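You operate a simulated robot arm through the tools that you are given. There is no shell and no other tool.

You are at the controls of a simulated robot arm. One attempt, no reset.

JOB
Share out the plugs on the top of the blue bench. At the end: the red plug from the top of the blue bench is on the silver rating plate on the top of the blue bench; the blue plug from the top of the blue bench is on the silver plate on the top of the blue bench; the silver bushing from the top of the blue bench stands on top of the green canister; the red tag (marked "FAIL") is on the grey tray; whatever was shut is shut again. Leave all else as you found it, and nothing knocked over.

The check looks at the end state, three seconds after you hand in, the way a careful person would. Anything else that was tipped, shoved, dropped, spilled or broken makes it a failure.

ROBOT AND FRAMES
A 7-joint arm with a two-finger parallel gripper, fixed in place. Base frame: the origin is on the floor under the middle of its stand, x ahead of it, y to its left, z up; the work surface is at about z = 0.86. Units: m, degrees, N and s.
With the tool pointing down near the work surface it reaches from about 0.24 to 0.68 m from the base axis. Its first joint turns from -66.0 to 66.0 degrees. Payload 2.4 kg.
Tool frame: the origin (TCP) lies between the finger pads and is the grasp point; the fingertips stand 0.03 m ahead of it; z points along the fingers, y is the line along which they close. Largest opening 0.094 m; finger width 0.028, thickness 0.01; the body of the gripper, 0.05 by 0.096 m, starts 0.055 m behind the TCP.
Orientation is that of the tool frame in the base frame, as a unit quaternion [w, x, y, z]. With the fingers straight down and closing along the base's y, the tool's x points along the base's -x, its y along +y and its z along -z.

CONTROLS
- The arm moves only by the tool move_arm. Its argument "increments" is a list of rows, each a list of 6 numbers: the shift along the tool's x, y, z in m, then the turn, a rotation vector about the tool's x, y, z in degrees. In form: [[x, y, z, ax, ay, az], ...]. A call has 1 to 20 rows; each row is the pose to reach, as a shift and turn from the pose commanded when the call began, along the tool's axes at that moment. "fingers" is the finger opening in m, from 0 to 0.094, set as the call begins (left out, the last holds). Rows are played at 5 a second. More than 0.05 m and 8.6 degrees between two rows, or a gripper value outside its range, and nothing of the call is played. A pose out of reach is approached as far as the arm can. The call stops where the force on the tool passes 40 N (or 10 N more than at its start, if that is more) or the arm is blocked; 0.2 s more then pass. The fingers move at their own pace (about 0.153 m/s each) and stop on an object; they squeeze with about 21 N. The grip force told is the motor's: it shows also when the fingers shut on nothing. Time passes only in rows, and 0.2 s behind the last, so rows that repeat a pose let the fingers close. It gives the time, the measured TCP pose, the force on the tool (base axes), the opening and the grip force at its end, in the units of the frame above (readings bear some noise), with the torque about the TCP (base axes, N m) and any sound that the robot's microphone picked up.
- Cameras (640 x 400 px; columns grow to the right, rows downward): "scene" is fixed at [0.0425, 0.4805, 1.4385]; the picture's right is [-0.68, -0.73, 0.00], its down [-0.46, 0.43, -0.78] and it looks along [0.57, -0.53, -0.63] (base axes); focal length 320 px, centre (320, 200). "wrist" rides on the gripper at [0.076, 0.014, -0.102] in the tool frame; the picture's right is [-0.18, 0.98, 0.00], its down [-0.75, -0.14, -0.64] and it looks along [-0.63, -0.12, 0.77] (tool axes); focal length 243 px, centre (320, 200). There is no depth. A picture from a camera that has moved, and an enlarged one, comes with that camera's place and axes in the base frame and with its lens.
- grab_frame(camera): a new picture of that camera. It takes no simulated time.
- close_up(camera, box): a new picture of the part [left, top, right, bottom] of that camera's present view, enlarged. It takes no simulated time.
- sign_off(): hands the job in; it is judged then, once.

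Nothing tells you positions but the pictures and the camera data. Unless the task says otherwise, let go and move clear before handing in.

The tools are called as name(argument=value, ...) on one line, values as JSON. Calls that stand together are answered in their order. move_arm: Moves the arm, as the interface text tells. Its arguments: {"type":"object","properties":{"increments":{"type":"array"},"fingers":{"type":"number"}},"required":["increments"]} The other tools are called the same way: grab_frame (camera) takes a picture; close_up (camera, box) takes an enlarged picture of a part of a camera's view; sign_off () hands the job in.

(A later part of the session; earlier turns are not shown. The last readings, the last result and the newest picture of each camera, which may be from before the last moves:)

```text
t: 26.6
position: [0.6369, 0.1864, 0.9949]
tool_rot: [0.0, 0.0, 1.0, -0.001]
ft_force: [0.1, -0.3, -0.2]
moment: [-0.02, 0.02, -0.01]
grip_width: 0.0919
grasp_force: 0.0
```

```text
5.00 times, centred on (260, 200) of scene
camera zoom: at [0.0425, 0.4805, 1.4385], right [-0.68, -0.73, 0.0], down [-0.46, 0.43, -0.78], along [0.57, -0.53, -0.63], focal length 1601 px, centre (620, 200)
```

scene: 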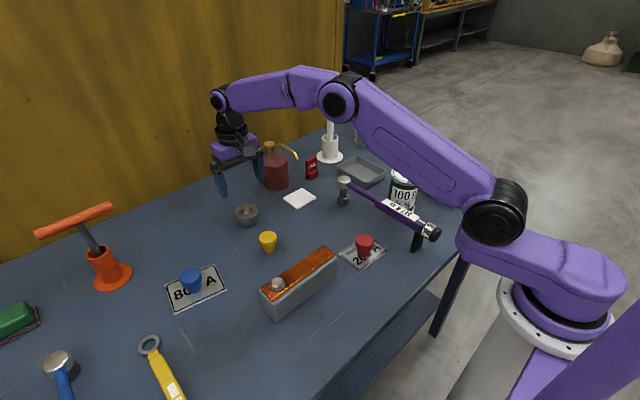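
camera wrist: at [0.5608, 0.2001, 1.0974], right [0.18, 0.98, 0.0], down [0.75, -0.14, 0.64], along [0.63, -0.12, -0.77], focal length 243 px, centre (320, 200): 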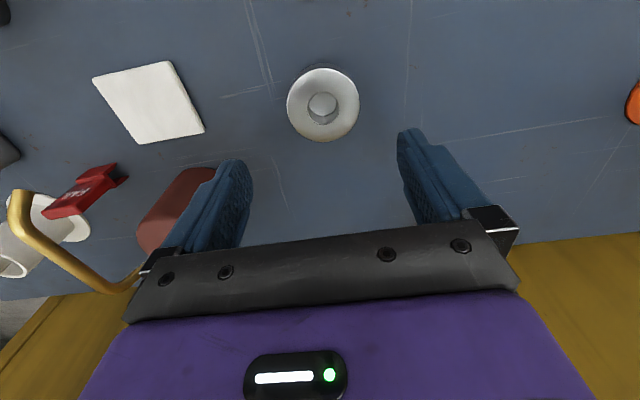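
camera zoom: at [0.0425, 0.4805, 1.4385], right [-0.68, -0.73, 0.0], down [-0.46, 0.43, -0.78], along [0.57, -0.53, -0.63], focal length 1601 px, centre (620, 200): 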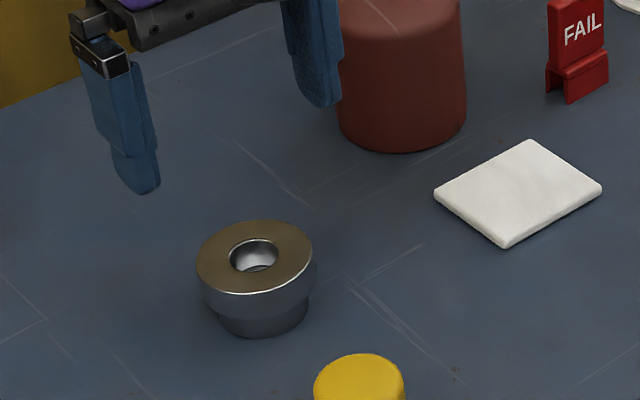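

The bushing is a stepped ring with a flange about 60 mm across on top. I put its centre at (0.628, 0.190). I'll correct position and descend partway to check again.

move_arm(increments=[[0.0085, 0.004, 0.0, 0, 0, 0], [0.0085, 0.004, 0.03, 0, 0, 0], [0.0085, 0.004, 0.055, 0, 0, 0], [0.0085, 0.004, 0.055, 0, 0, 0]], fingers=0.092)

grab_frame(camera="wrist")

close_up(camera="scene", box=[200, 150, 300, 230])

```text
t: 27.6
position: [0.6296, 0.1906, 0.9408]
tool_rot: [0.0, 0.0, 1.0, 0.0]
ft_force: [-0.6, 0.3, 0.4]
moment: [0.0, 0.02, 0.01]
grip_width: 0.0921
grasp_force: 0.1
```

```text
taken
camera wrist: at [0.5534, 0.2046, 1.0429], right [0.18, 0.98, 0.0], down [0.75, -0.14, 0.64], along [0.63, -0.12, -0.77], focal length 243 px, centre (320, 200)
```

wrist: 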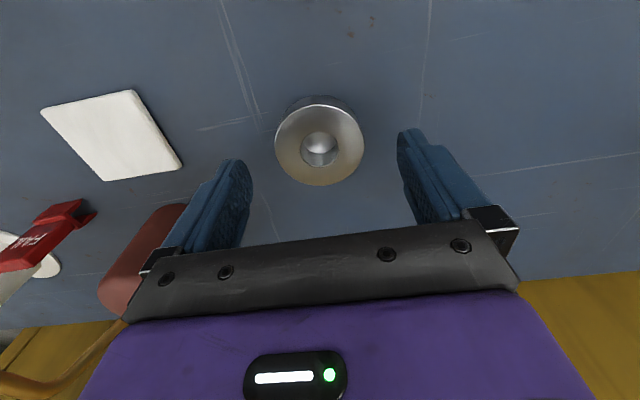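

```text
5.00 times, centred on (250, 190) of scene
camera zoom: at [0.0425, 0.4805, 1.4385], right [-0.68, -0.73, 0.0], down [-0.46, 0.43, -0.78], along [0.57, -0.53, -0.63], focal length 1601 px, centre (670, 250)
```

zoom: 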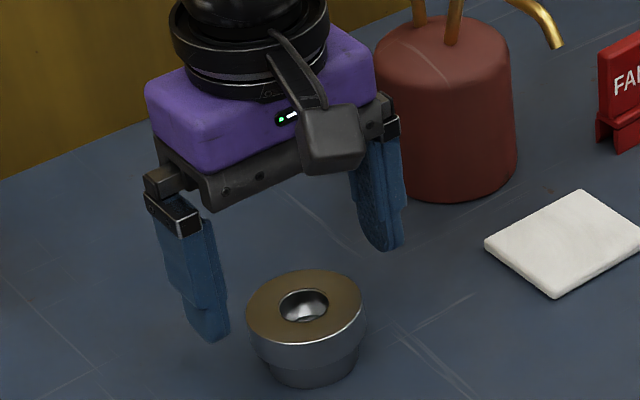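

The bushing is centred in y and needs about 2 mm in x. I'll descend to grasp height and check before closing.

move_arm(increments=[[0.002, 0, 0.02, 0, 0, 0], [0.002, 0, 0.035, 0, 0, 0], [0.002, 0, 0.043, 0, 0, 0], [0.002, 0, 0.043, 0, 0, 0]])

grab_frame(camera="wrist")

close_up(camera="scene", box=[200, 150, 300, 230])

```text
t: 28.6
position: [0.6272, 0.1897, 0.8972]
tool_rot: [0.0, 0.0, 1.0, -0.001]
ft_force: [0.4, -0.9, -0.8]
moment: [-0.01, -0.05, 0.01]
grip_width: 0.092
grasp_force: 0.2
```

```text
taken
camera wrist: at [0.5513, 0.2042, 0.9999], right [0.18, 0.98, 0.0], down [0.75, -0.14, 0.64], along [0.63, -0.12, -0.77], focal length 243 px, centre (320, 200)
```

wrist: 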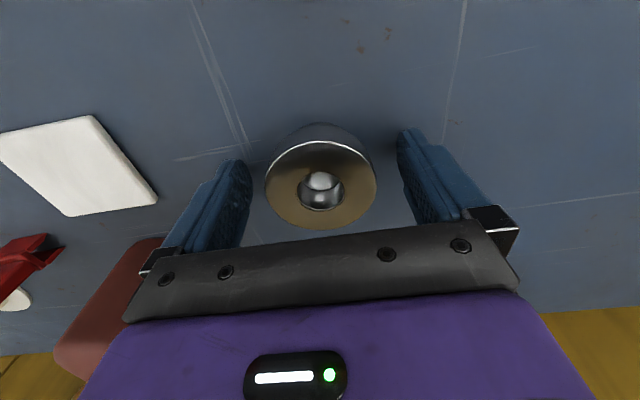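

```text
5.00 times, centred on (250, 190) of scene
camera zoom: at [0.0425, 0.4805, 1.4385], right [-0.68, -0.73, 0.0], down [-0.46, 0.43, -0.78], along [0.57, -0.53, -0.63], focal length 1601 px, centre (670, 250)
```

zoom: 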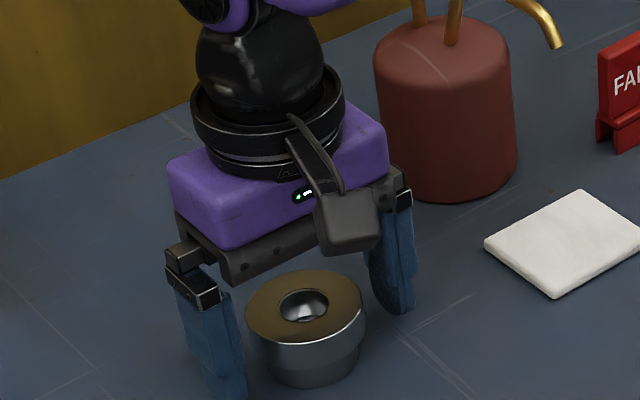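

The bushing is centred between the fingers. I'll close on the flange.

move_arm(increments=[[0, 0, 0, 0, 0, 0], [0, 0, 0, 0, 0, 0], [0, 0, 0, 0, 0, 0], [0, 0, 0, 0, 0, 0]], fingers=0.045)

move_arm(increments=[[0, 0, -0.01, 0, 0, 0], [0, 0, -0.03, 0, 0, 0], [0, 0, -0.06, 0, 0, 0], [0, 0, -0.06, 0, 0, 0]])

grab_frame(camera="wrist")

close_up(camera="scene", box=[200, 140, 300, 220])

```text
t: 29.6
position: [0.6281, 0.1901, 0.8974]
tool_rot: [0.0, 0.0, 1.0, 0.0]
ft_force: [0.4, -0.7, 1.2]
moment: [-0.06, -0.01, 0.05]
grip_width: 0.0588
grasp_force: 20.8
```

```text
t: 30.6
position: [0.6248, 0.1921, 0.9564]
tool_rot: [0.0, 0.0, 1.0, 0.0]
ft_force: [-0.3, 0.2, -0.9]
moment: [0.01, 0.0, 0.0]
grip_width: 0.0591
grasp_force: 21.1
```

```text
taken
camera wrist: at [0.549, 0.2047, 1.0601], right [0.18, 0.98, 0.0], down [0.75, -0.14, 0.64], along [0.63, -0.12, -0.77], focal length 243 px, centre (320, 200)
```

wrist: 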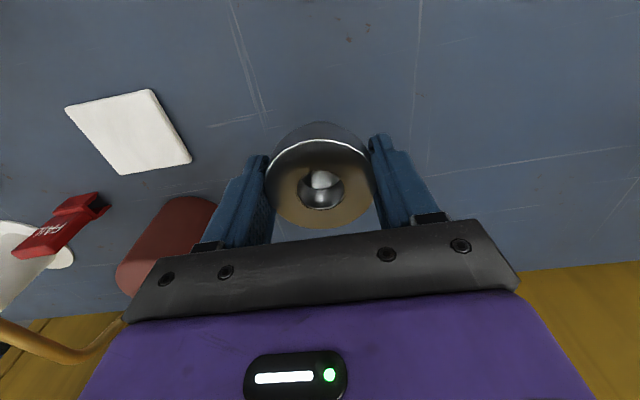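

```text
5.00 times, centred on (250, 180) of scene
camera zoom: at [0.0426, 0.4805, 1.4385], right [-0.68, -0.73, 0.0], down [-0.46, 0.43, -0.78], along [0.57, -0.53, -0.63], focal length 1601 px, centre (670, 300)
```

zoom: 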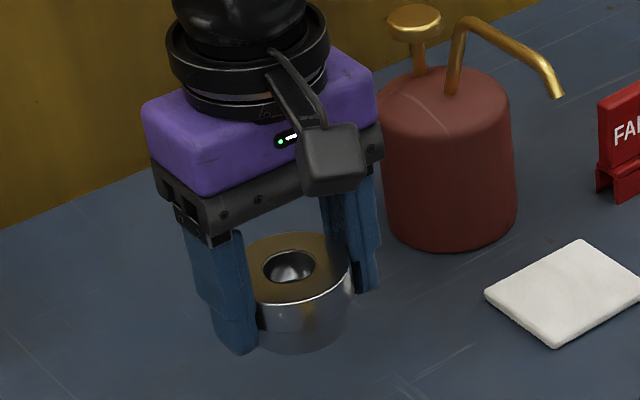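

The bushing is held at 59 mm and lifts cleanly. I'll carry it high over to the canister at about (0.383, -0.132), where the lid is around z = 0.98.

move_arm(increments=[[0, 0, -0.045, 0, 0, 0], [0, 0, -0.09, 0, 0, 0], [0, 0, -0.133, 0, 0, 0], [0.024, -0.032, -0.133, 0, 0, 0], [0.048, -0.0645, -0.133, 0, 0, 0], [0.072, -0.097, -0.133, 0, 0, 0], [0.097, -0.129, -0.133, 0, 0, 0], [0.121, -0.161, -0.133, 0, 0, 0], [0.145, -0.1935, -0.133, 0, 0, 0], [0.169, -0.226, -0.133, 0, 0, 0], [0.194, -0.258, -0.133, 0, 0, 0], [0.218, -0.29, -0.133, 0, 0, 0], [0.242, -0.3225, -0.133, 0, 0, 0], [0.242, -0.3225, -0.133, 0, 0, 0]])

grab_frame(camera="wrist")

close_up(camera="wrist", box=[240, 60, 400, 240])

grab_frame(camera="scene")

close_up(camera="scene", box=[350, 110, 470, 220])

```text
t: 33.6
position: [0.3826, -0.1304, 1.0895]
tool_rot: [0.0, 0.0, 1.0, 0.0]
ft_force: [0.3, -0.3, -1.7]
moment: [0.02, -0.02, 0.01]
grip_width: 0.0589
grasp_force: 21.4
```

```text
taken
camera wrist: at [0.3056, -0.1166, 1.1928], right [0.18, 0.98, 0.0], down [0.75, -0.14, 0.64], along [0.63, -0.12, -0.77], focal length 243 px, centre (320, 200)
```

wrist: 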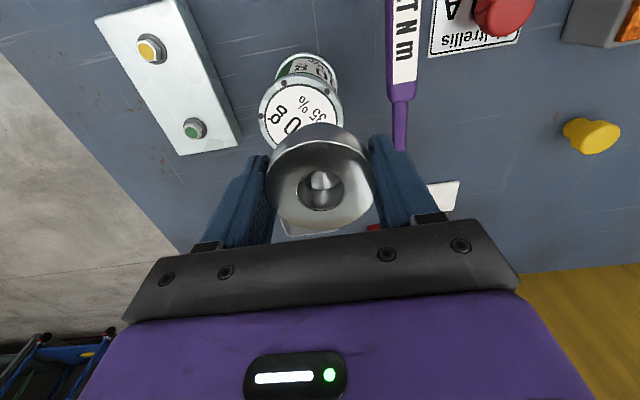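

```text
2.22 times, centred on (320, 150) of wrist
camera zoom: at [0.3056, -0.1166, 1.1928], right [0.18, 0.98, 0.0], down [0.75, -0.14, 0.64], along [0.63, -0.12, -0.77], focal length 539 px, centre (320, 311)
```

zoom: 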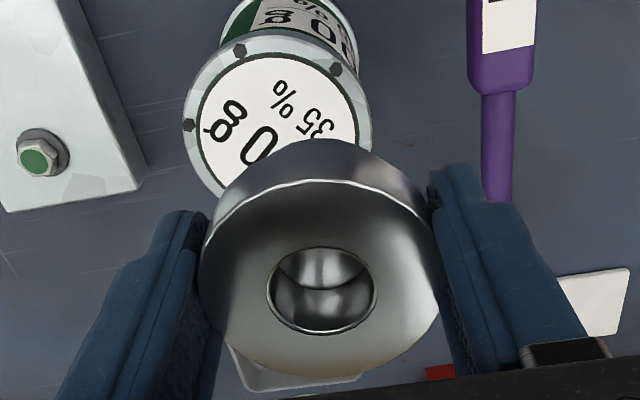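

```text
taken
```

scene: 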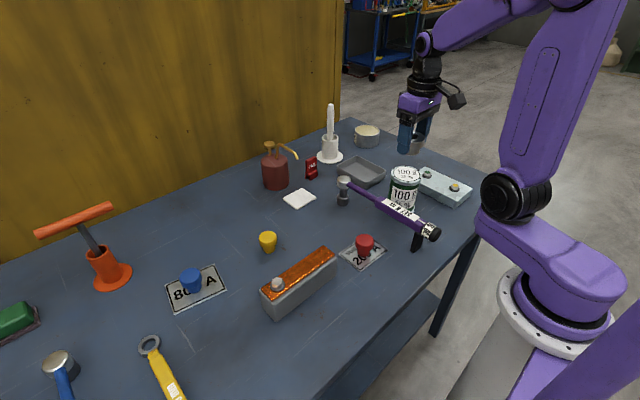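

```text
3.64 times, centred on (410, 165) of scene
camera zoom: at [0.0425, 0.4805, 1.4385], right [-0.68, -0.73, 0.0], down [-0.46, 0.43, -0.78], along [0.57, -0.53, -0.63], focal length 1164 px, centre (-7, 327)
```

zoom: 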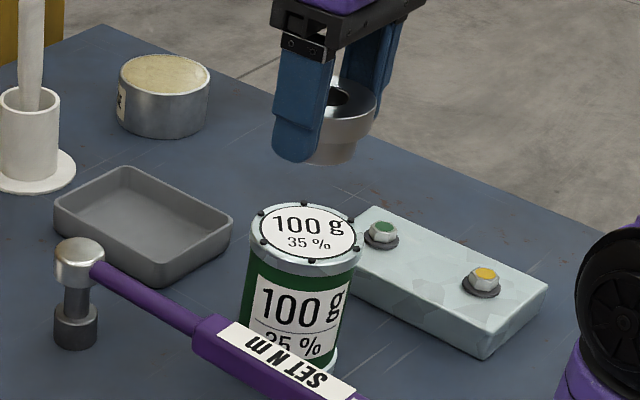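

My lid estimate shifts a little: the nearer view suggests a centre around (0.389, -0.150) with the top near z = 0.967. I'll step forward a bit so the wrist camera sees the whole lid.

move_arm(increments=[[-0.02, -0.01, 0, 0, 0, 0], [-0.038, -0.019, 0, 0, 0, 0], [-0.038, -0.019, 0, 0, 0, 0], [-0.038, -0.019, 0, 0, 0, 0]])

close_up(camera="wrist", box=[260, 10, 380, 130])

grab_frame(camera="wrist")

close_up(camera="scene", box=[370, 150, 450, 220])

```text
t: 34.6
position: [0.4199, -0.1506, 1.0892]
tool_rot: [0.0, 0.0, 1.0, 0.0]
ft_force: [-0.3, -0.4, -2.0]
moment: [-0.02, -0.01, 0.0]
grip_width: 0.0587
grasp_force: 20.6
```

```text
3.33 times, centred on (320, 70) of wrist
camera zoom: at [0.3446, -0.1361, 1.1918], right [0.18, 0.98, 0.0], down [0.75, -0.14, 0.64], along [0.63, -0.12, -0.77], focal length 809 px, centre (320, 633)
```

zoom: 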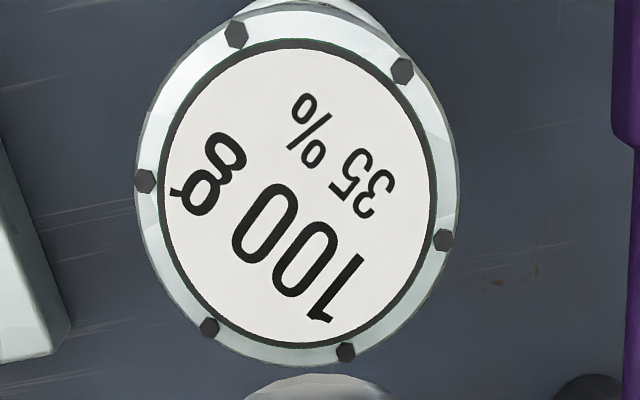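

```text
taken
camera wrist: at [0.3446, -0.1361, 1.1918], right [0.18, 0.98, 0.0], down [0.75, -0.14, 0.64], along [0.63, -0.12, -0.77], focal length 243 px, centre (320, 200)
```

wrist: 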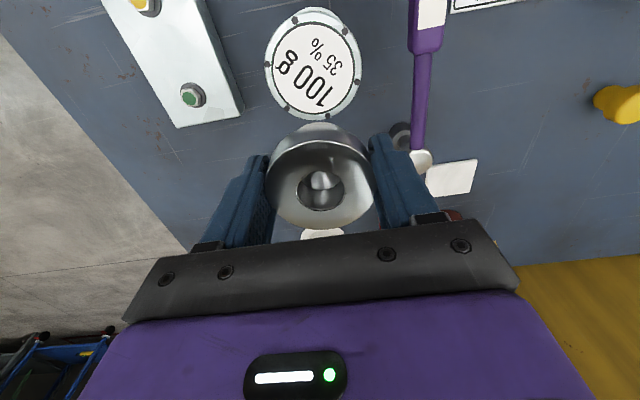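

```text
5.71 times, centred on (410, 185) of scene
camera zoom: at [0.0426, 0.4805, 1.4385], right [-0.68, -0.73, 0.0], down [-0.46, 0.43, -0.78], along [0.57, -0.53, -0.63], focal length 1829 px, centre (-194, 286)
```

zoom: 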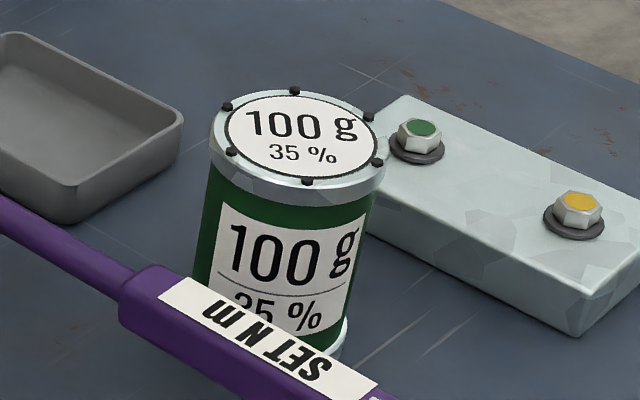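

The lid centre comes out at (0.390, -0.151) from its six bolts, and the bushing sits inside the bolt ring with room to spare. I'll line up and lower most of the way.

move_arm(increments=[[0.015, -0.001, 0, 0, 0, 0], [0.029, -0.001, 0, 0, 0, 0], [0.029, -0.001, 0.02, 0, 0, 0], [0.029, -0.001, 0.045, 0, 0, 0], [0.029, -0.001, 0.062, 0, 0, 0], [0.029, -0.001, 0.068, 0, 0, 0], [0.029, -0.001, 0.068, 0, 0, 0]])

grab_frame(camera="wrist")

close_up(camera="scene", box=[370, 140, 450, 220])

```text
t: 36.2
position: [0.3938, -0.1496, 1.0219]
tool_rot: [0.0, 0.0, 1.0, 0.0]
ft_force: [0.6, -0.6, -1.0]
moment: [-0.02, 0.0, -0.03]
grip_width: 0.0589
grasp_force: 20.8
```

```text
taken
camera wrist: at [0.3174, -0.1372, 1.1241], right [0.18, 0.98, 0.0], down [0.75, -0.14, 0.64], along [0.63, -0.12, -0.77], focal length 243 px, centre (320, 200)
```

wrist: 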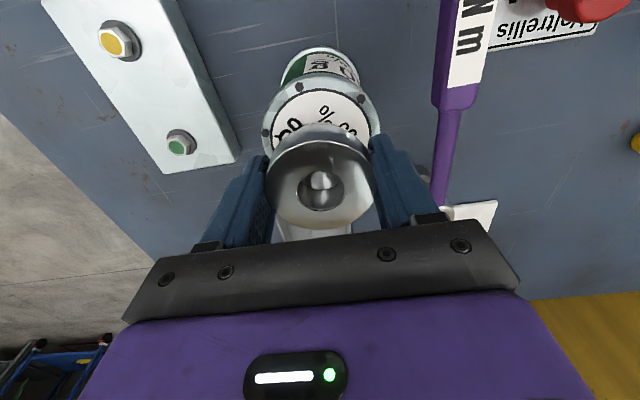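

```text
5.00 times, centred on (410, 180) of scene
camera zoom: at [0.0425, 0.4805, 1.4385], right [-0.68, -0.73, 0.0], down [-0.46, 0.43, -0.78], along [0.57, -0.53, -0.63], focal length 1601 px, centre (-130, 300)
```

zoom: 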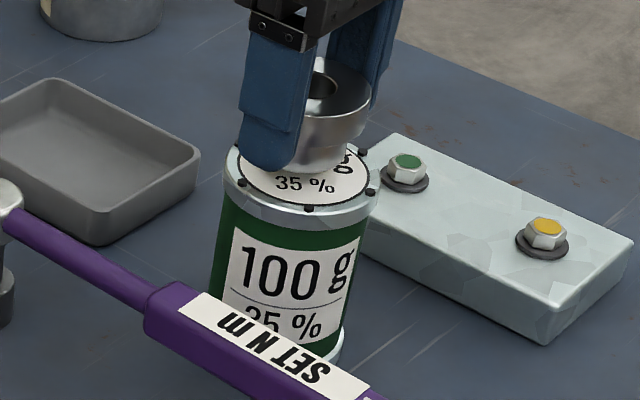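

The bushing is aligned over the lid. I'll lower it slowly in small steps.

move_arm(increments=[[0.002, 0, 0.005, 0, 0, 0], [0.002, 0, 0.009, 0, 0, 0], [0.002, 0, 0.012, 0, 0, 0], [0.002, 0, 0.012, 0, 0, 0]])

close_up(camera="scene", box=[370, 140, 450, 220])

```text
t: 37.2
position: [0.3908, -0.1514, 1.0109]
tool_rot: [0.002, 0.001, 1.0, -0.001]
ft_force: [-0.1, 1.2, 16.1]
moment: [0.15, -0.04, -0.09]
grip_width: 0.0589
grasp_force: 20.4
```

```text
5.00 times, centred on (410, 180) of scene
camera zoom: at [0.0423, 0.4806, 1.4385], right [-0.68, -0.73, 0.0], down [-0.46, 0.43, -0.78], along [0.57, -0.53, -0.63], focal length 1601 px, centre (-130, 300)
```

zoom: 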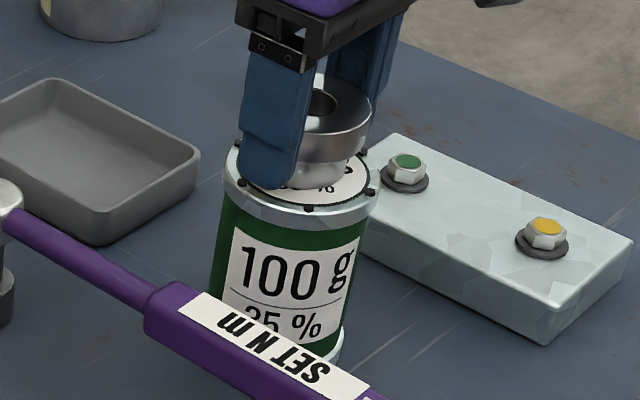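

Contact at 16 N. I'll ease up in small steps until only a light force remains.

move_arm(increments=[[0, 0, -0.0008, 0, 0, 0], [0, 0, -0.0008, 0, 0, 0]])

close_up(camera="wrist", box=[220, 60, 420, 240])

```text
t: 37.8
position: [0.391, -0.1513, 1.0112]
tool_rot: [0.0, -0.001, 1.0, 0.0]
ft_force: [2.4, -0.4, 3.9]
moment: [0.0, -0.25, -0.03]
grip_width: 0.0588
grasp_force: 21.6
```

```text
2.22 times, centred on (320, 150) of wrist
camera zoom: at [0.3156, -0.1377, 1.1138], right [0.18, 0.98, 0.0], down [0.75, -0.14, 0.64], along [0.63, -0.12, -0.77], focal length 539 px, centre (320, 311)
```

zoom: 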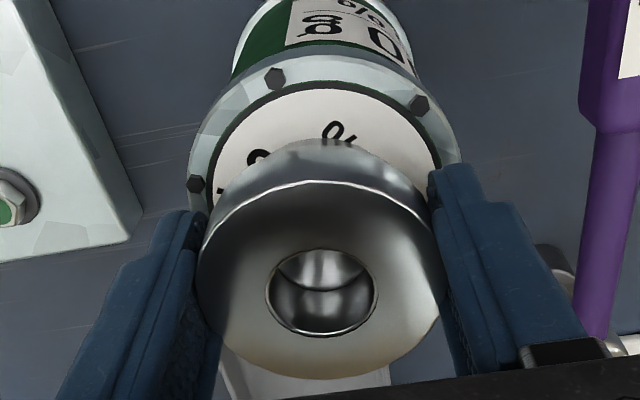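

The bushing rests on the lid with 3.9 N. I'll release it and rise straight up.

move_arm(increments=[[0, 0, 0, 0, 0, 0], [0, 0, 0, 0, 0, 0], [0, 0, 0, 0, 0, 0]], fingers=0.085)

close_up(camera="scene", box=[370, 140, 450, 220])

close_up(camera="wrist", box=[220, 60, 420, 240])

```text
t: 38.6
position: [0.3911, -0.1512, 1.0121]
tool_rot: [0.0, 0.0, 1.0, 0.0]
ft_force: [0.1, -0.3, 0.4]
moment: [-0.01, -0.01, 0.0]
grip_width: 0.0851
grasp_force: 0.0
```

```text
5.00 times, centred on (410, 180) of scene
camera zoom: at [0.0425, 0.4805, 1.4385], right [-0.68, -0.73, 0.0], down [-0.46, 0.43, -0.78], along [0.57, -0.53, -0.63], focal length 1601 px, centre (-130, 300)
```

zoom: 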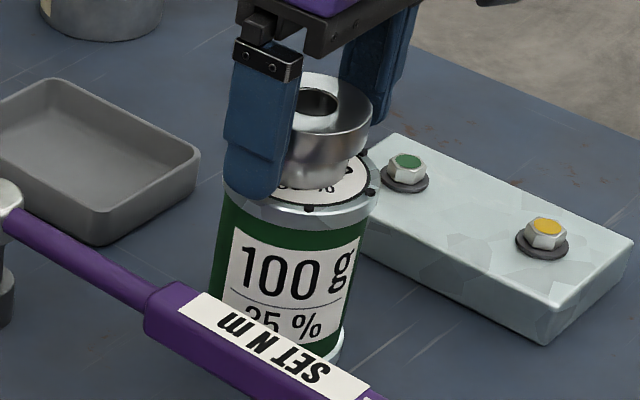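

```text
2.22 times, centred on (320, 150) of wrist
camera zoom: at [0.3156, -0.1377, 1.1139], right [0.18, 0.98, 0.0], down [0.75, -0.14, 0.64], along [0.63, -0.12, -0.77], focal length 539 px, centre (320, 311)
```

zoom: 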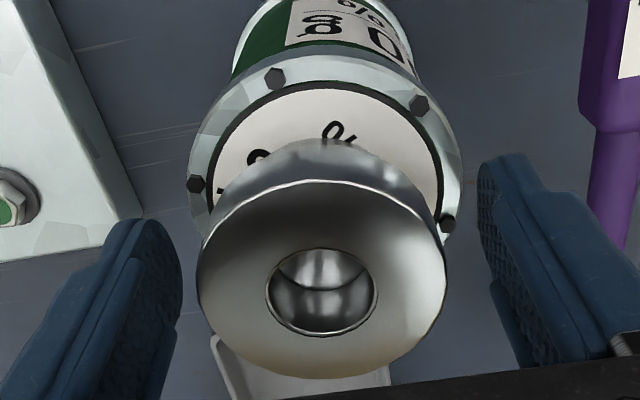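

The bushing stands on the lid. I'll rise clear, look back at it, then head toward the FAIL tag, staying away from the sprayer's spout.

move_arm(increments=[[0, 0, -0.02, 0, 0, 0], [0, 0, -0.05, 0, 0, 0], [0, 0, -0.08, 0, 0, 0], [0, 0, -0.08, 0, 0, 0]])

close_up(camera="scene", box=[370, 140, 450, 220])

grab_frame(camera="wrist")

```text
t: 39.6
position: [0.3905, -0.1515, 1.0924]
tool_rot: [0.0, 0.002, 1.0, 0.0]
ft_force: [-0.7, -0.3, 1.0]
moment: [0.0, 0.02, 0.0]
grip_width: 0.0849
grasp_force: 0.1
```

```text
5.00 times, centred on (410, 180) of scene
camera zoom: at [0.0425, 0.4805, 1.4385], right [-0.68, -0.73, 0.0], down [-0.46, 0.43, -0.78], along [0.57, -0.53, -0.63], focal length 1601 px, centre (-130, 300)
```

zoom: 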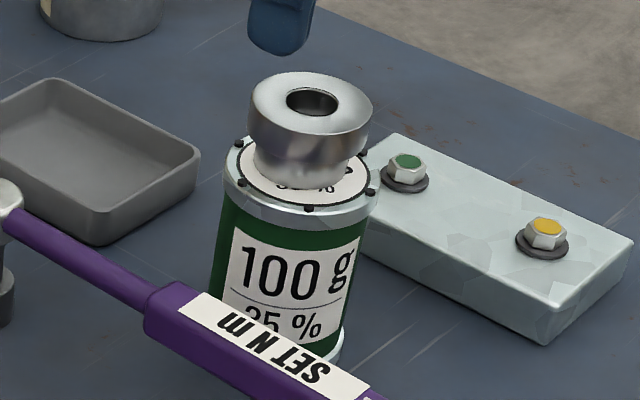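

```text
taken
camera wrist: at [0.3157, -0.138, 1.1948], right [0.18, 0.98, 0.0], down [0.75, -0.14, 0.64], along [0.63, -0.12, -0.77], focal length 243 px, centre (320, 200)
```

wrist: 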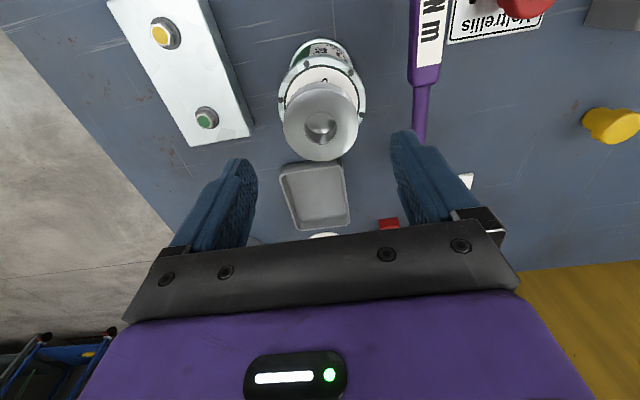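

The bushing stands level and centred on the lid. I'll move to a viewing spot near (0.60, -0.062) to look at the FAIL tag.

move_arm(increments=[[-0.035, 0.015, 0, 0, 0, 0], [-0.07, 0.03, 0, 0, 0, 0], [-0.105, 0.045, 0, 0, 0, 0], [-0.14, 0.06, 0, 0, 0, 0], [-0.175, 0.075, 0, 0, 0, 0], [-0.2095, 0.0895, 0.01, 0, 0, 0], [-0.2095, 0.0895, 0.02, 0, 0, 0], [-0.2095, 0.0895, 0.02, 0, 0, 0]], fingers=0.07)

grab_frame(camera="wrist")

close_up(camera="wrist", box=[250, 80, 400, 230])

grab_frame(camera="scene")

```text
t: 41.4
position: [0.6009, -0.0616, 1.0714]
tool_rot: [0.0, 0.0, 1.0, -0.001]
ft_force: [-0.3, -0.1, 0.1]
moment: [0.02, -0.02, 0.01]
grip_width: 0.0699
grasp_force: 0.1
```

```text
taken
camera wrist: at [0.5244, -0.0471, 1.1741], right [0.18, 0.98, 0.0], down [0.75, -0.14, 0.64], along [0.63, -0.12, -0.77], focal length 243 px, centre (320, 200)
```

wrist: 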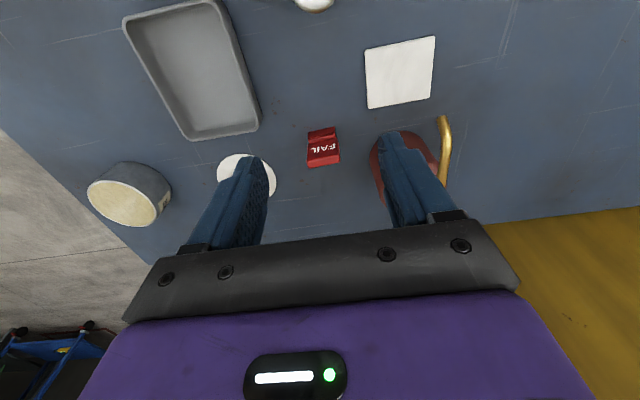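

```text
2.67 times, centred on (325, 155) of wrist
camera zoom: at [0.5244, -0.0471, 1.1741], right [0.18, 0.98, 0.0], down [0.75, -0.14, 0.64], along [0.63, -0.12, -0.77], focal length 647 px, centre (307, 320)
```

zoom: 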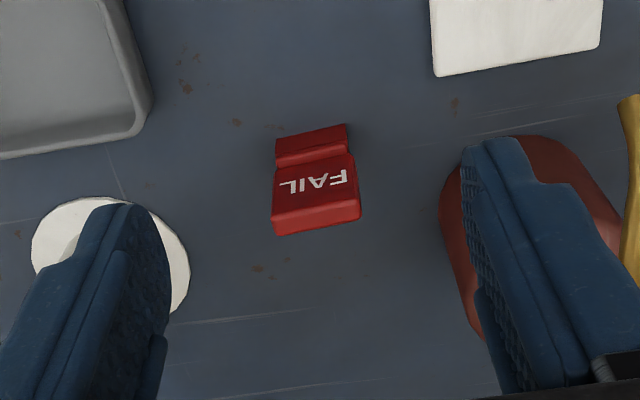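

```text
taken
```

scene: 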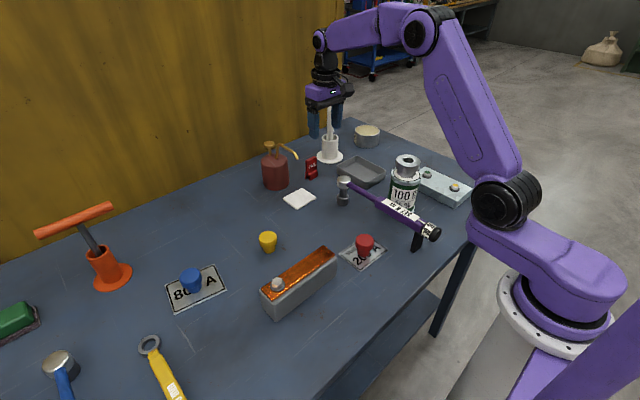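

The tag is square to the base with its width (about 40 mm) along y. Its top edge is near (0.672, -0.070, 0.924), and the spout tip is well off to the side at about (0.61, 0.03). I'll approach from above and grip its side edges.

move_arm(increments=[[-0.035, -0.0045, 0.01, 0, 0, 0], [-0.071, -0.0087, 0.02, 0, 0, 0], [-0.071, -0.0087, 0.05, 0, 0, 0], [-0.071, -0.0087, 0.08, 0, 0, 0], [-0.071, -0.0087, 0.095, 0, 0, 0], [-0.071, -0.0087, 0.095, 0, 0, 0]], fingers=0.07)

grab_frame(camera="wrist")

close_up(camera="wrist", box=[260, 80, 380, 200])

close_up(camera="scene", box=[260, 110, 360, 200])

```text
t: 42.8
position: [0.6724, -0.0726, 0.9778]
tool_rot: [0.0, 0.0, 1.0, 0.0]
ft_force: [0.3, -0.2, 0.8]
moment: [-0.03, -0.02, 0.0]
grip_width: 0.07
grasp_force: 0.2
```

```text
taken
camera wrist: at [0.5964, -0.0576, 1.0803], right [0.18, 0.98, 0.0], down [0.75, -0.14, 0.64], along [0.63, -0.12, -0.77], focal length 243 px, centre (320, 200)
```

wrist: 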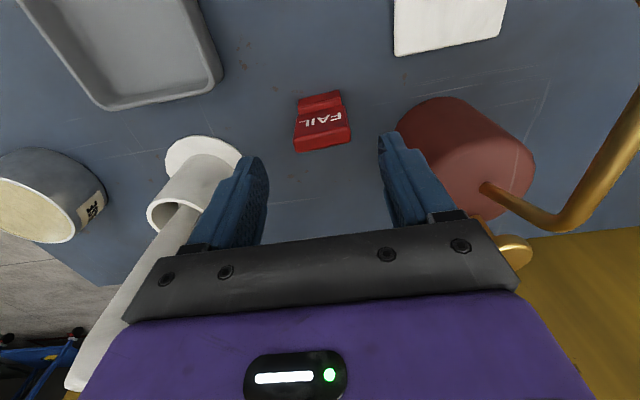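

```text
3.33 times, centred on (320, 140) of wrist
camera zoom: at [0.5964, -0.0576, 1.0803], right [0.18, 0.98, 0.0], down [0.75, -0.14, 0.64], along [0.63, -0.12, -0.77], focal length 809 px, centre (320, 400)
```

zoom: 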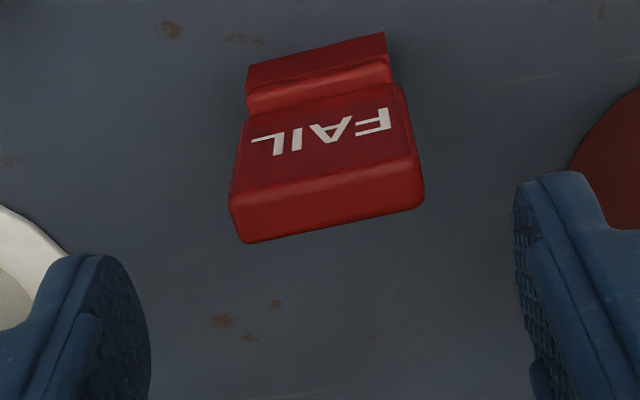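

```text
4.44 times, centred on (310, 155) of scene
camera zoom: at [0.0425, 0.4805, 1.4385], right [-0.68, -0.73, 0.0], down [-0.46, 0.43, -0.78], along [0.57, -0.53, -0.63], focal length 1423 px, centre (364, 400)
```

zoom: 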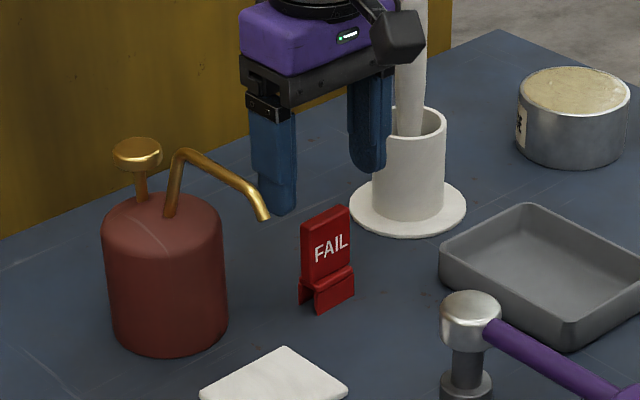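

The tag's top centre is at (0.672, -0.070), right under the TCP. I'll descend to about z = 0.915 and close on its edges.

move_arm(increments=[[0, 0.002, 0.02, 0, 0, 0], [0, 0.002, 0.045, 0, 0, 0], [0, 0.002, 0.062, 0, 0, 0], [0, 0.002, 0.062, 0, 0, 0]])

grab_frame(camera="wrist")

close_up(camera="scene", box=[260, 110, 360, 200])

```text
t: 43.8
position: [0.6713, -0.0682, 0.9143]
tool_rot: [0.0, 0.0, 1.0, 0.0]
ft_force: [-0.8, -0.1, -1.1]
moment: [0.02, -0.01, 0.0]
grip_width: 0.0702
grasp_force: 0.1
```

```text
taken
camera wrist: at [0.5952, -0.054, 1.0173], right [0.18, 0.98, 0.0], down [0.75, -0.14, 0.64], along [0.63, -0.12, -0.77], focal length 243 px, centre (320, 200)
```

wrist: 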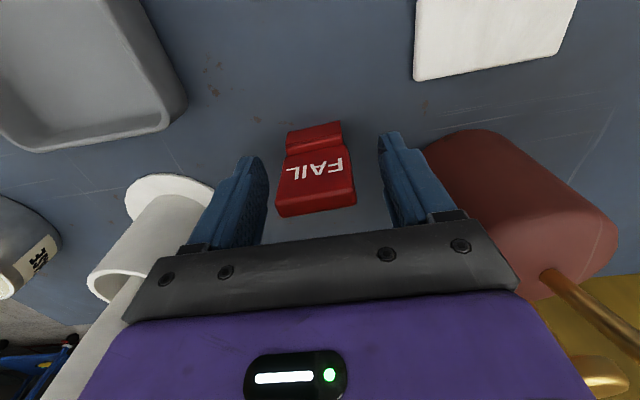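

```text
4.44 times, centred on (310, 155) of scene
camera zoom: at [0.0425, 0.4805, 1.4385], right [-0.68, -0.73, 0.0], down [-0.46, 0.43, -0.78], along [0.57, -0.53, -0.63], focal length 1423 px, centre (364, 400)
```

zoom: 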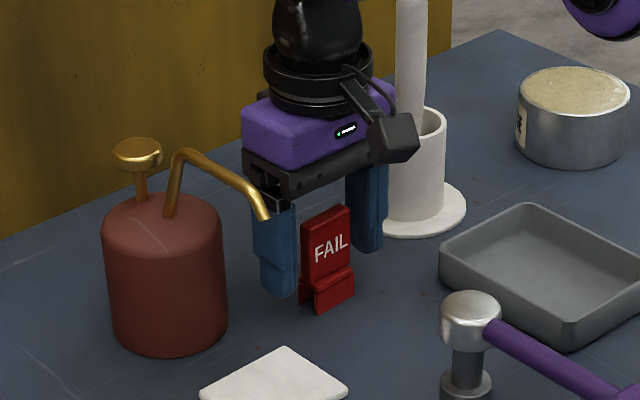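

The fingers straddle the tag but are about 2 mm off in y, so I'll correct that and close.

move_arm(increments=[[0, -0.002, 0, 0, 0, 0], [0, -0.002, 0, 0, 0, 0]], fingers=0.055)

grab_frame(camera="wrist")

close_up(camera="wrist", box=[240, 110, 400, 240])

```text
t: 44.4
position: [0.6711, -0.0699, 0.9158]
tool_rot: [-0.001, 0.0, 1.0, 0.0]
ft_force: [-0.2, -0.9, 0.0]
moment: [0.01, 0.01, 0.0]
grip_width: 0.0551
grasp_force: 0.1
```

```text
taken
camera wrist: at [0.595, -0.0565, 1.018], right [0.18, 0.98, 0.0], down [0.75, -0.14, 0.64], along [0.63, -0.12, -0.77], focal length 243 px, centre (320, 200)
```

wrist: 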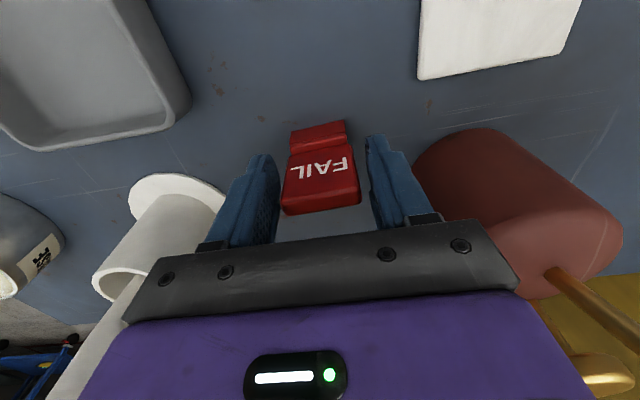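

```text
3.08 times, centred on (320, 175) of wrist
camera zoom: at [0.595, -0.0565, 1.018], right [0.18, 0.98, 0.0], down [0.75, -0.14, 0.64], along [0.63, -0.12, -0.77], focal length 746 px, centre (320, 277)
```

zoom: 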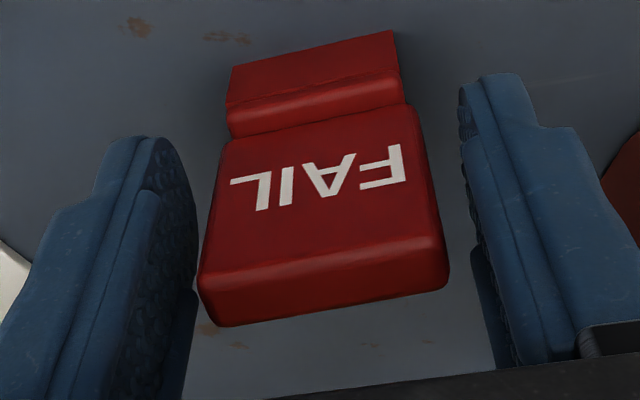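

The tag is centred between the fingers. I'll close and make a small lift.

move_arm(increments=[[0, 0, 0, 0, 0, 0], [0, 0, 0, 0, 0, 0], [0, 0, 0, 0, 0, 0], [0, 0, 0, 0, 0, 0]], fingers=0.025)

grab_frame(camera="wrist")

close_up(camera="scene", box=[260, 110, 360, 200])

```text
t: 45.4
position: [0.6706, -0.0696, 0.9153]
tool_rot: [0.0, 0.0, 1.0, 0.0]
ft_force: [-0.3, 0.8, 0.7]
moment: [0.01, 0.01, 0.01]
grip_width: 0.0398
grasp_force: 21.0
```

```text
taken
camera wrist: at [0.595, -0.0563, 1.0179], right [0.18, 0.98, 0.0], down [0.75, -0.14, 0.64], along [0.63, -0.12, -0.77], focal length 243 px, centre (320, 200)
```

wrist: 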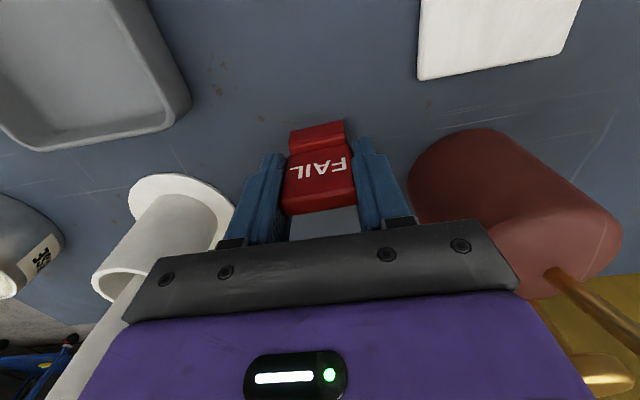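

```text
4.44 times, centred on (310, 155) of scene
camera zoom: at [0.0425, 0.4805, 1.4385], right [-0.68, -0.73, 0.0], down [-0.46, 0.43, -0.78], along [0.57, -0.53, -0.63], focal length 1423 px, centre (364, 400)
```

zoom: 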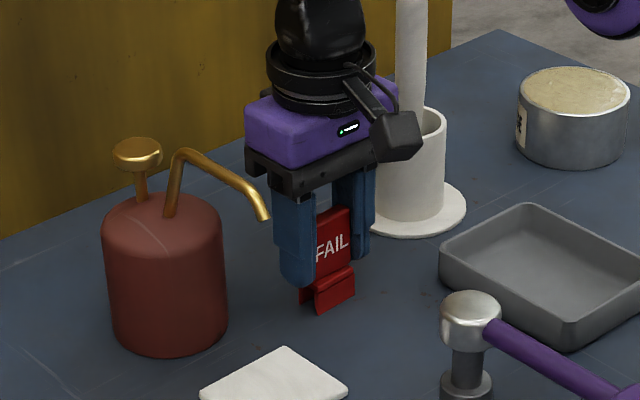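

The tag is gripped at 39.8 mm. I'll lift it, pull back from the mortar, then move over the tray at about (0.570, -0.189).

move_arm(increments=[[0, 0, -0.03, 0, 0, 0], [0, 0, -0.065, 0, 0, 0], [0, 0, -0.1, 0, 0, 0], [0.035, 0, -0.1, 0, 0, 0], [0.07, 0, -0.1, 0, 0, 0], [0.1, -0.02, -0.1, 0, 0, 0], [0.1, -0.055, -0.1, 0, 0, 0], [0.1, -0.09, -0.1, 0, 0, 0], [0.1, -0.1185, -0.1, 0, 0, 0], [0.1, -0.1185, -0.1, 0, 0, 0]])

grab_frame(camera="wrist")

close_up(camera="scene", box=[300, 110, 420, 220])

grab_frame(camera="scene")

```text
t: 47.6
position: [0.5714, -0.1901, 1.0143]
tool_rot: [0.0, 0.001, 1.0, 0.001]
ft_force: [0.6, 0.2, -0.5]
moment: [0.01, 0.04, 0.0]
grip_width: 0.0396
grasp_force: 20.9
```

```text
taken
camera wrist: at [0.4957, -0.1758, 1.117], right [0.18, 0.98, 0.0], down [0.75, -0.14, 0.64], along [0.63, -0.12, -0.77], focal length 243 px, centre (320, 200)
```

wrist: 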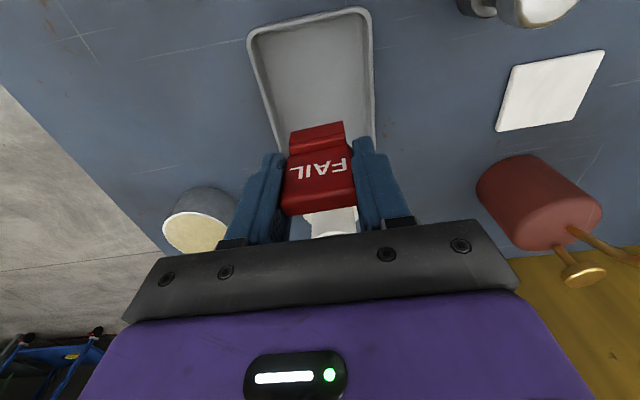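

```text
3.64 times, centred on (360, 165) of scene
camera zoom: at [0.0426, 0.4805, 1.4385], right [-0.68, -0.73, 0.0], down [-0.46, 0.43, -0.78], along [0.57, -0.53, -0.63], focal length 1164 px, centre (174, 327)
```

zoom: 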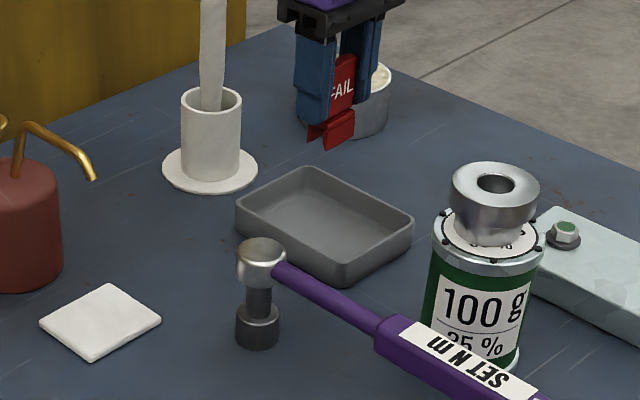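

```text
taken
```

scene: 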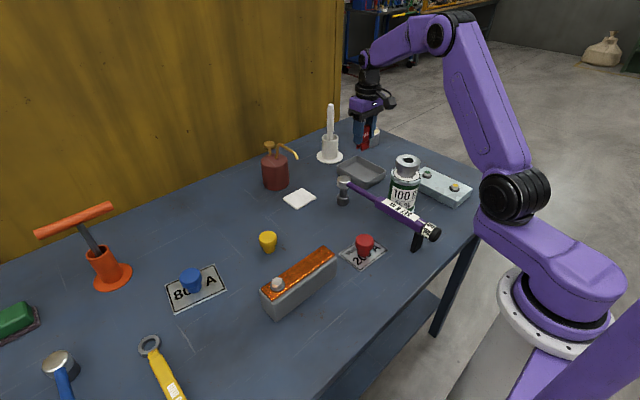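

The tag is over the middle of the tray, so I'll lower it in stages.

move_arm(increments=[[0, 0, 0.025, 0, 0, 0], [0, 0, 0.05, 0, 0, 0], [0, 0, 0.07, 0, 0, 0], [0, 0, 0.085, 0, 0, 0], [0, 0, 0.085, 0, 0, 0]])

grab_frame(camera="wrist")

close_up(camera="scene", box=[310, 130, 410, 210])

```text
t: 48.8
position: [0.5727, -0.1892, 0.9292]
tool_rot: [-0.001, 0.001, 1.0, -0.001]
ft_force: [0.3, 0.2, -0.6]
moment: [-0.01, -0.01, 0.0]
grip_width: 0.0396
grasp_force: 21.5
```

```text
taken
camera wrist: at [0.4972, -0.1748, 1.0312], right [0.18, 0.98, 0.0], down [0.75, -0.14, 0.64], along [0.63, -0.12, -0.77], focal length 243 px, centre (320, 200)
```

wrist: 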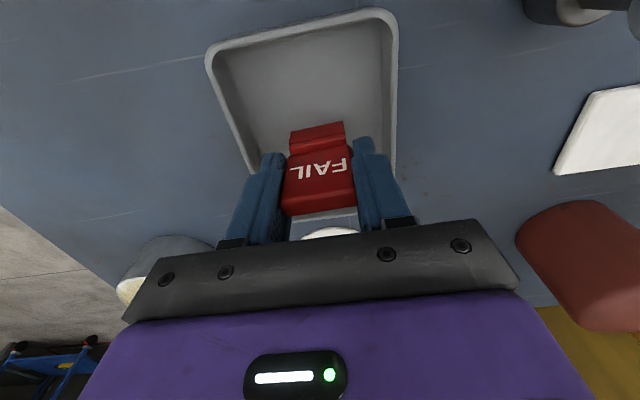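

```text
5.00 times, centred on (360, 170) of scene
camera zoom: at [0.0425, 0.4805, 1.4385], right [-0.68, -0.73, 0.0], down [-0.46, 0.43, -0.78], along [0.57, -0.53, -0.63], focal length 1601 px, centre (120, 350)
```

zoom: 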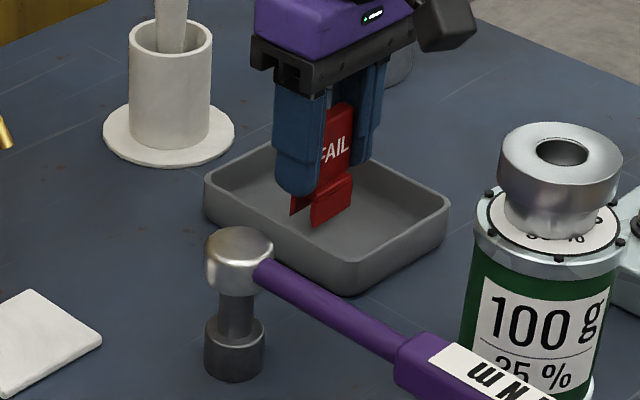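

The tag is inside the tray's walls. I'll continue down in small steps until it touches.

move_arm(increments=[[0, 0, 0.003, 0, 0, 0], [0, 0, 0.006, 0, 0, 0], [0, 0, 0.007, 0, 0, 0], [0, 0, 0.007, 0, 0, 0]])

```text
t: 49.8
position: [0.571, -0.1894, 0.924]
tool_rot: [0.0, 0.0, 1.0, 0.0]
ft_force: [0.3, 0.3, -0.4]
moment: [-0.02, -0.02, -0.02]
grip_width: 0.0396
grasp_force: 20.7
```

move_arm(increments=[[0, 0, 0.001, 0, 0, 0], [0, 0, 0.0015, 0, 0, 0], [0, 0, 0.0015, 0, 0, 0]])

```text
t: 50.6
position: [0.5705, -0.1898, 0.9221]
tool_rot: [0.0, 0.0, 1.0, 0.0]
ft_force: [0.2, -0.8, -1.3]
moment: [0.02, 0.0, 0.01]
grip_width: 0.0394
grasp_force: 20.7
```

move_arm(increments=[[0, 0, 0.001, 0, 0, 0], [0, 0, 0.0015, 0, 0, 0], [0, 0, 0.0015, 0, 0, 0]])

close_up(camera="scene", box=[310, 130, 410, 210])

```text
t: 51.4
position: [0.5711, -0.1903, 0.9188]
tool_rot: [0.0, 0.0, 1.0, 0.0]
ft_force: [0.0, -0.2, -0.3]
moment: [0.0, -0.02, 0.02]
grip_width: 0.0395
grasp_force: 21.0
```

```text
5.00 times, centred on (360, 170) of scene
camera zoom: at [0.0425, 0.4805, 1.4385], right [-0.68, -0.73, 0.0], down [-0.46, 0.43, -0.78], along [0.57, -0.53, -0.63], focal length 1601 px, centre (120, 350)
```

zoom: 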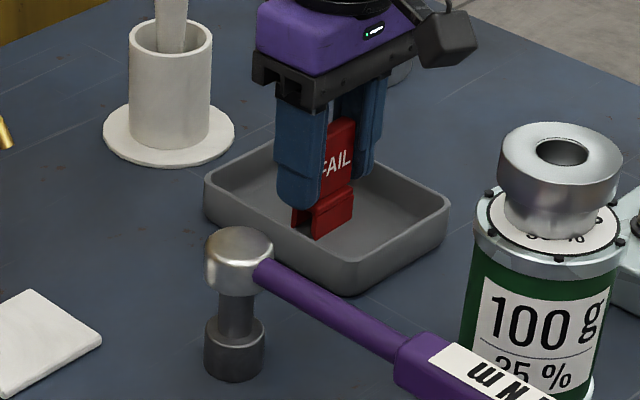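

move_arm(increments=[[0, 0, 0.0007, 0, 0, 0], [0, 0, 0.001, 0, 0, 0], [0, 0, 0.001, 0, 0, 0]])

```text
t: 52.2
position: [0.572, -0.1895, 0.9195]
tool_rot: [0.0, 0.0, 1.0, 0.0]
ft_force: [-5.0, 2.2, 16.4]
moment: [0.11, 0.25, 0.04]
grip_width: 0.0396
grasp_force: 21.0
```

The tag has touched the tray floor. I'll ease off slightly and release.

move_arm(increments=[[0, 0, -0.0008, 0, 0, 0], [0, 0, -0.0008, 0, 0, 0]])

move_arm(increments=[[0, 0, 0, 0, 0, 0], [0, 0, 0, 0, 0, 0], [0, 0, 0, 0, 0, 0]], fingers=0.052)

close_up(camera="scene", box=[310, 130, 410, 210])

close_up(camera="wrist", box=[200, 60, 440, 240])

```text
t: 52.8
position: [0.572, -0.1895, 0.9188]
tool_rot: [0.001, 0.0, 1.0, 0.0]
ft_force: [0.0, 0.3, 8.7]
moment: [-0.02, -0.05, -0.03]
grip_width: 0.0395
grasp_force: 20.7
```

```text
t: 53.6
position: [0.572, -0.1884, 0.9189]
tool_rot: [0.0, 0.0, 1.0, 0.001]
ft_force: [-0.5, -0.2, 0.1]
moment: [0.01, 0.02, -0.01]
grip_width: 0.0521
grasp_force: 0.0
```

```text
5.00 times, centred on (360, 170) of scene
camera zoom: at [0.0425, 0.4805, 1.4385], right [-0.68, -0.73, 0.0], down [-0.46, 0.43, -0.78], along [0.57, -0.53, -0.63], focal length 1601 px, centre (120, 350)
```

zoom: 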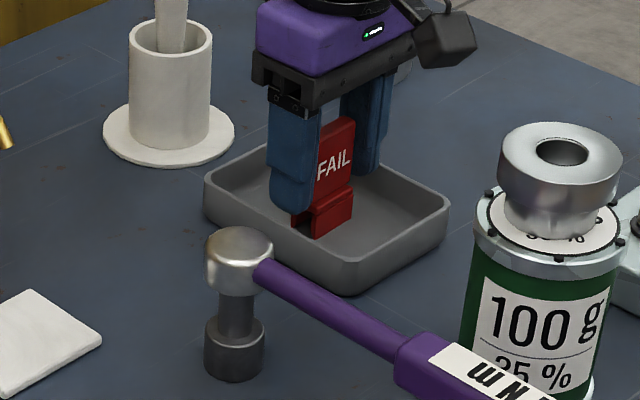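

```text
2.22 times, centred on (320, 150) of wrist
camera zoom: at [0.4958, -0.1754, 1.0215], right [0.18, 0.98, 0.0], down [0.75, -0.14, 0.64], along [0.63, -0.12, -0.77], focal length 539 px, centre (320, 311)
```

zoom: 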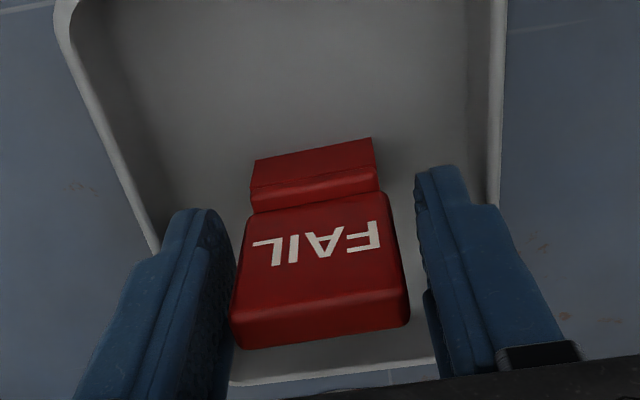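

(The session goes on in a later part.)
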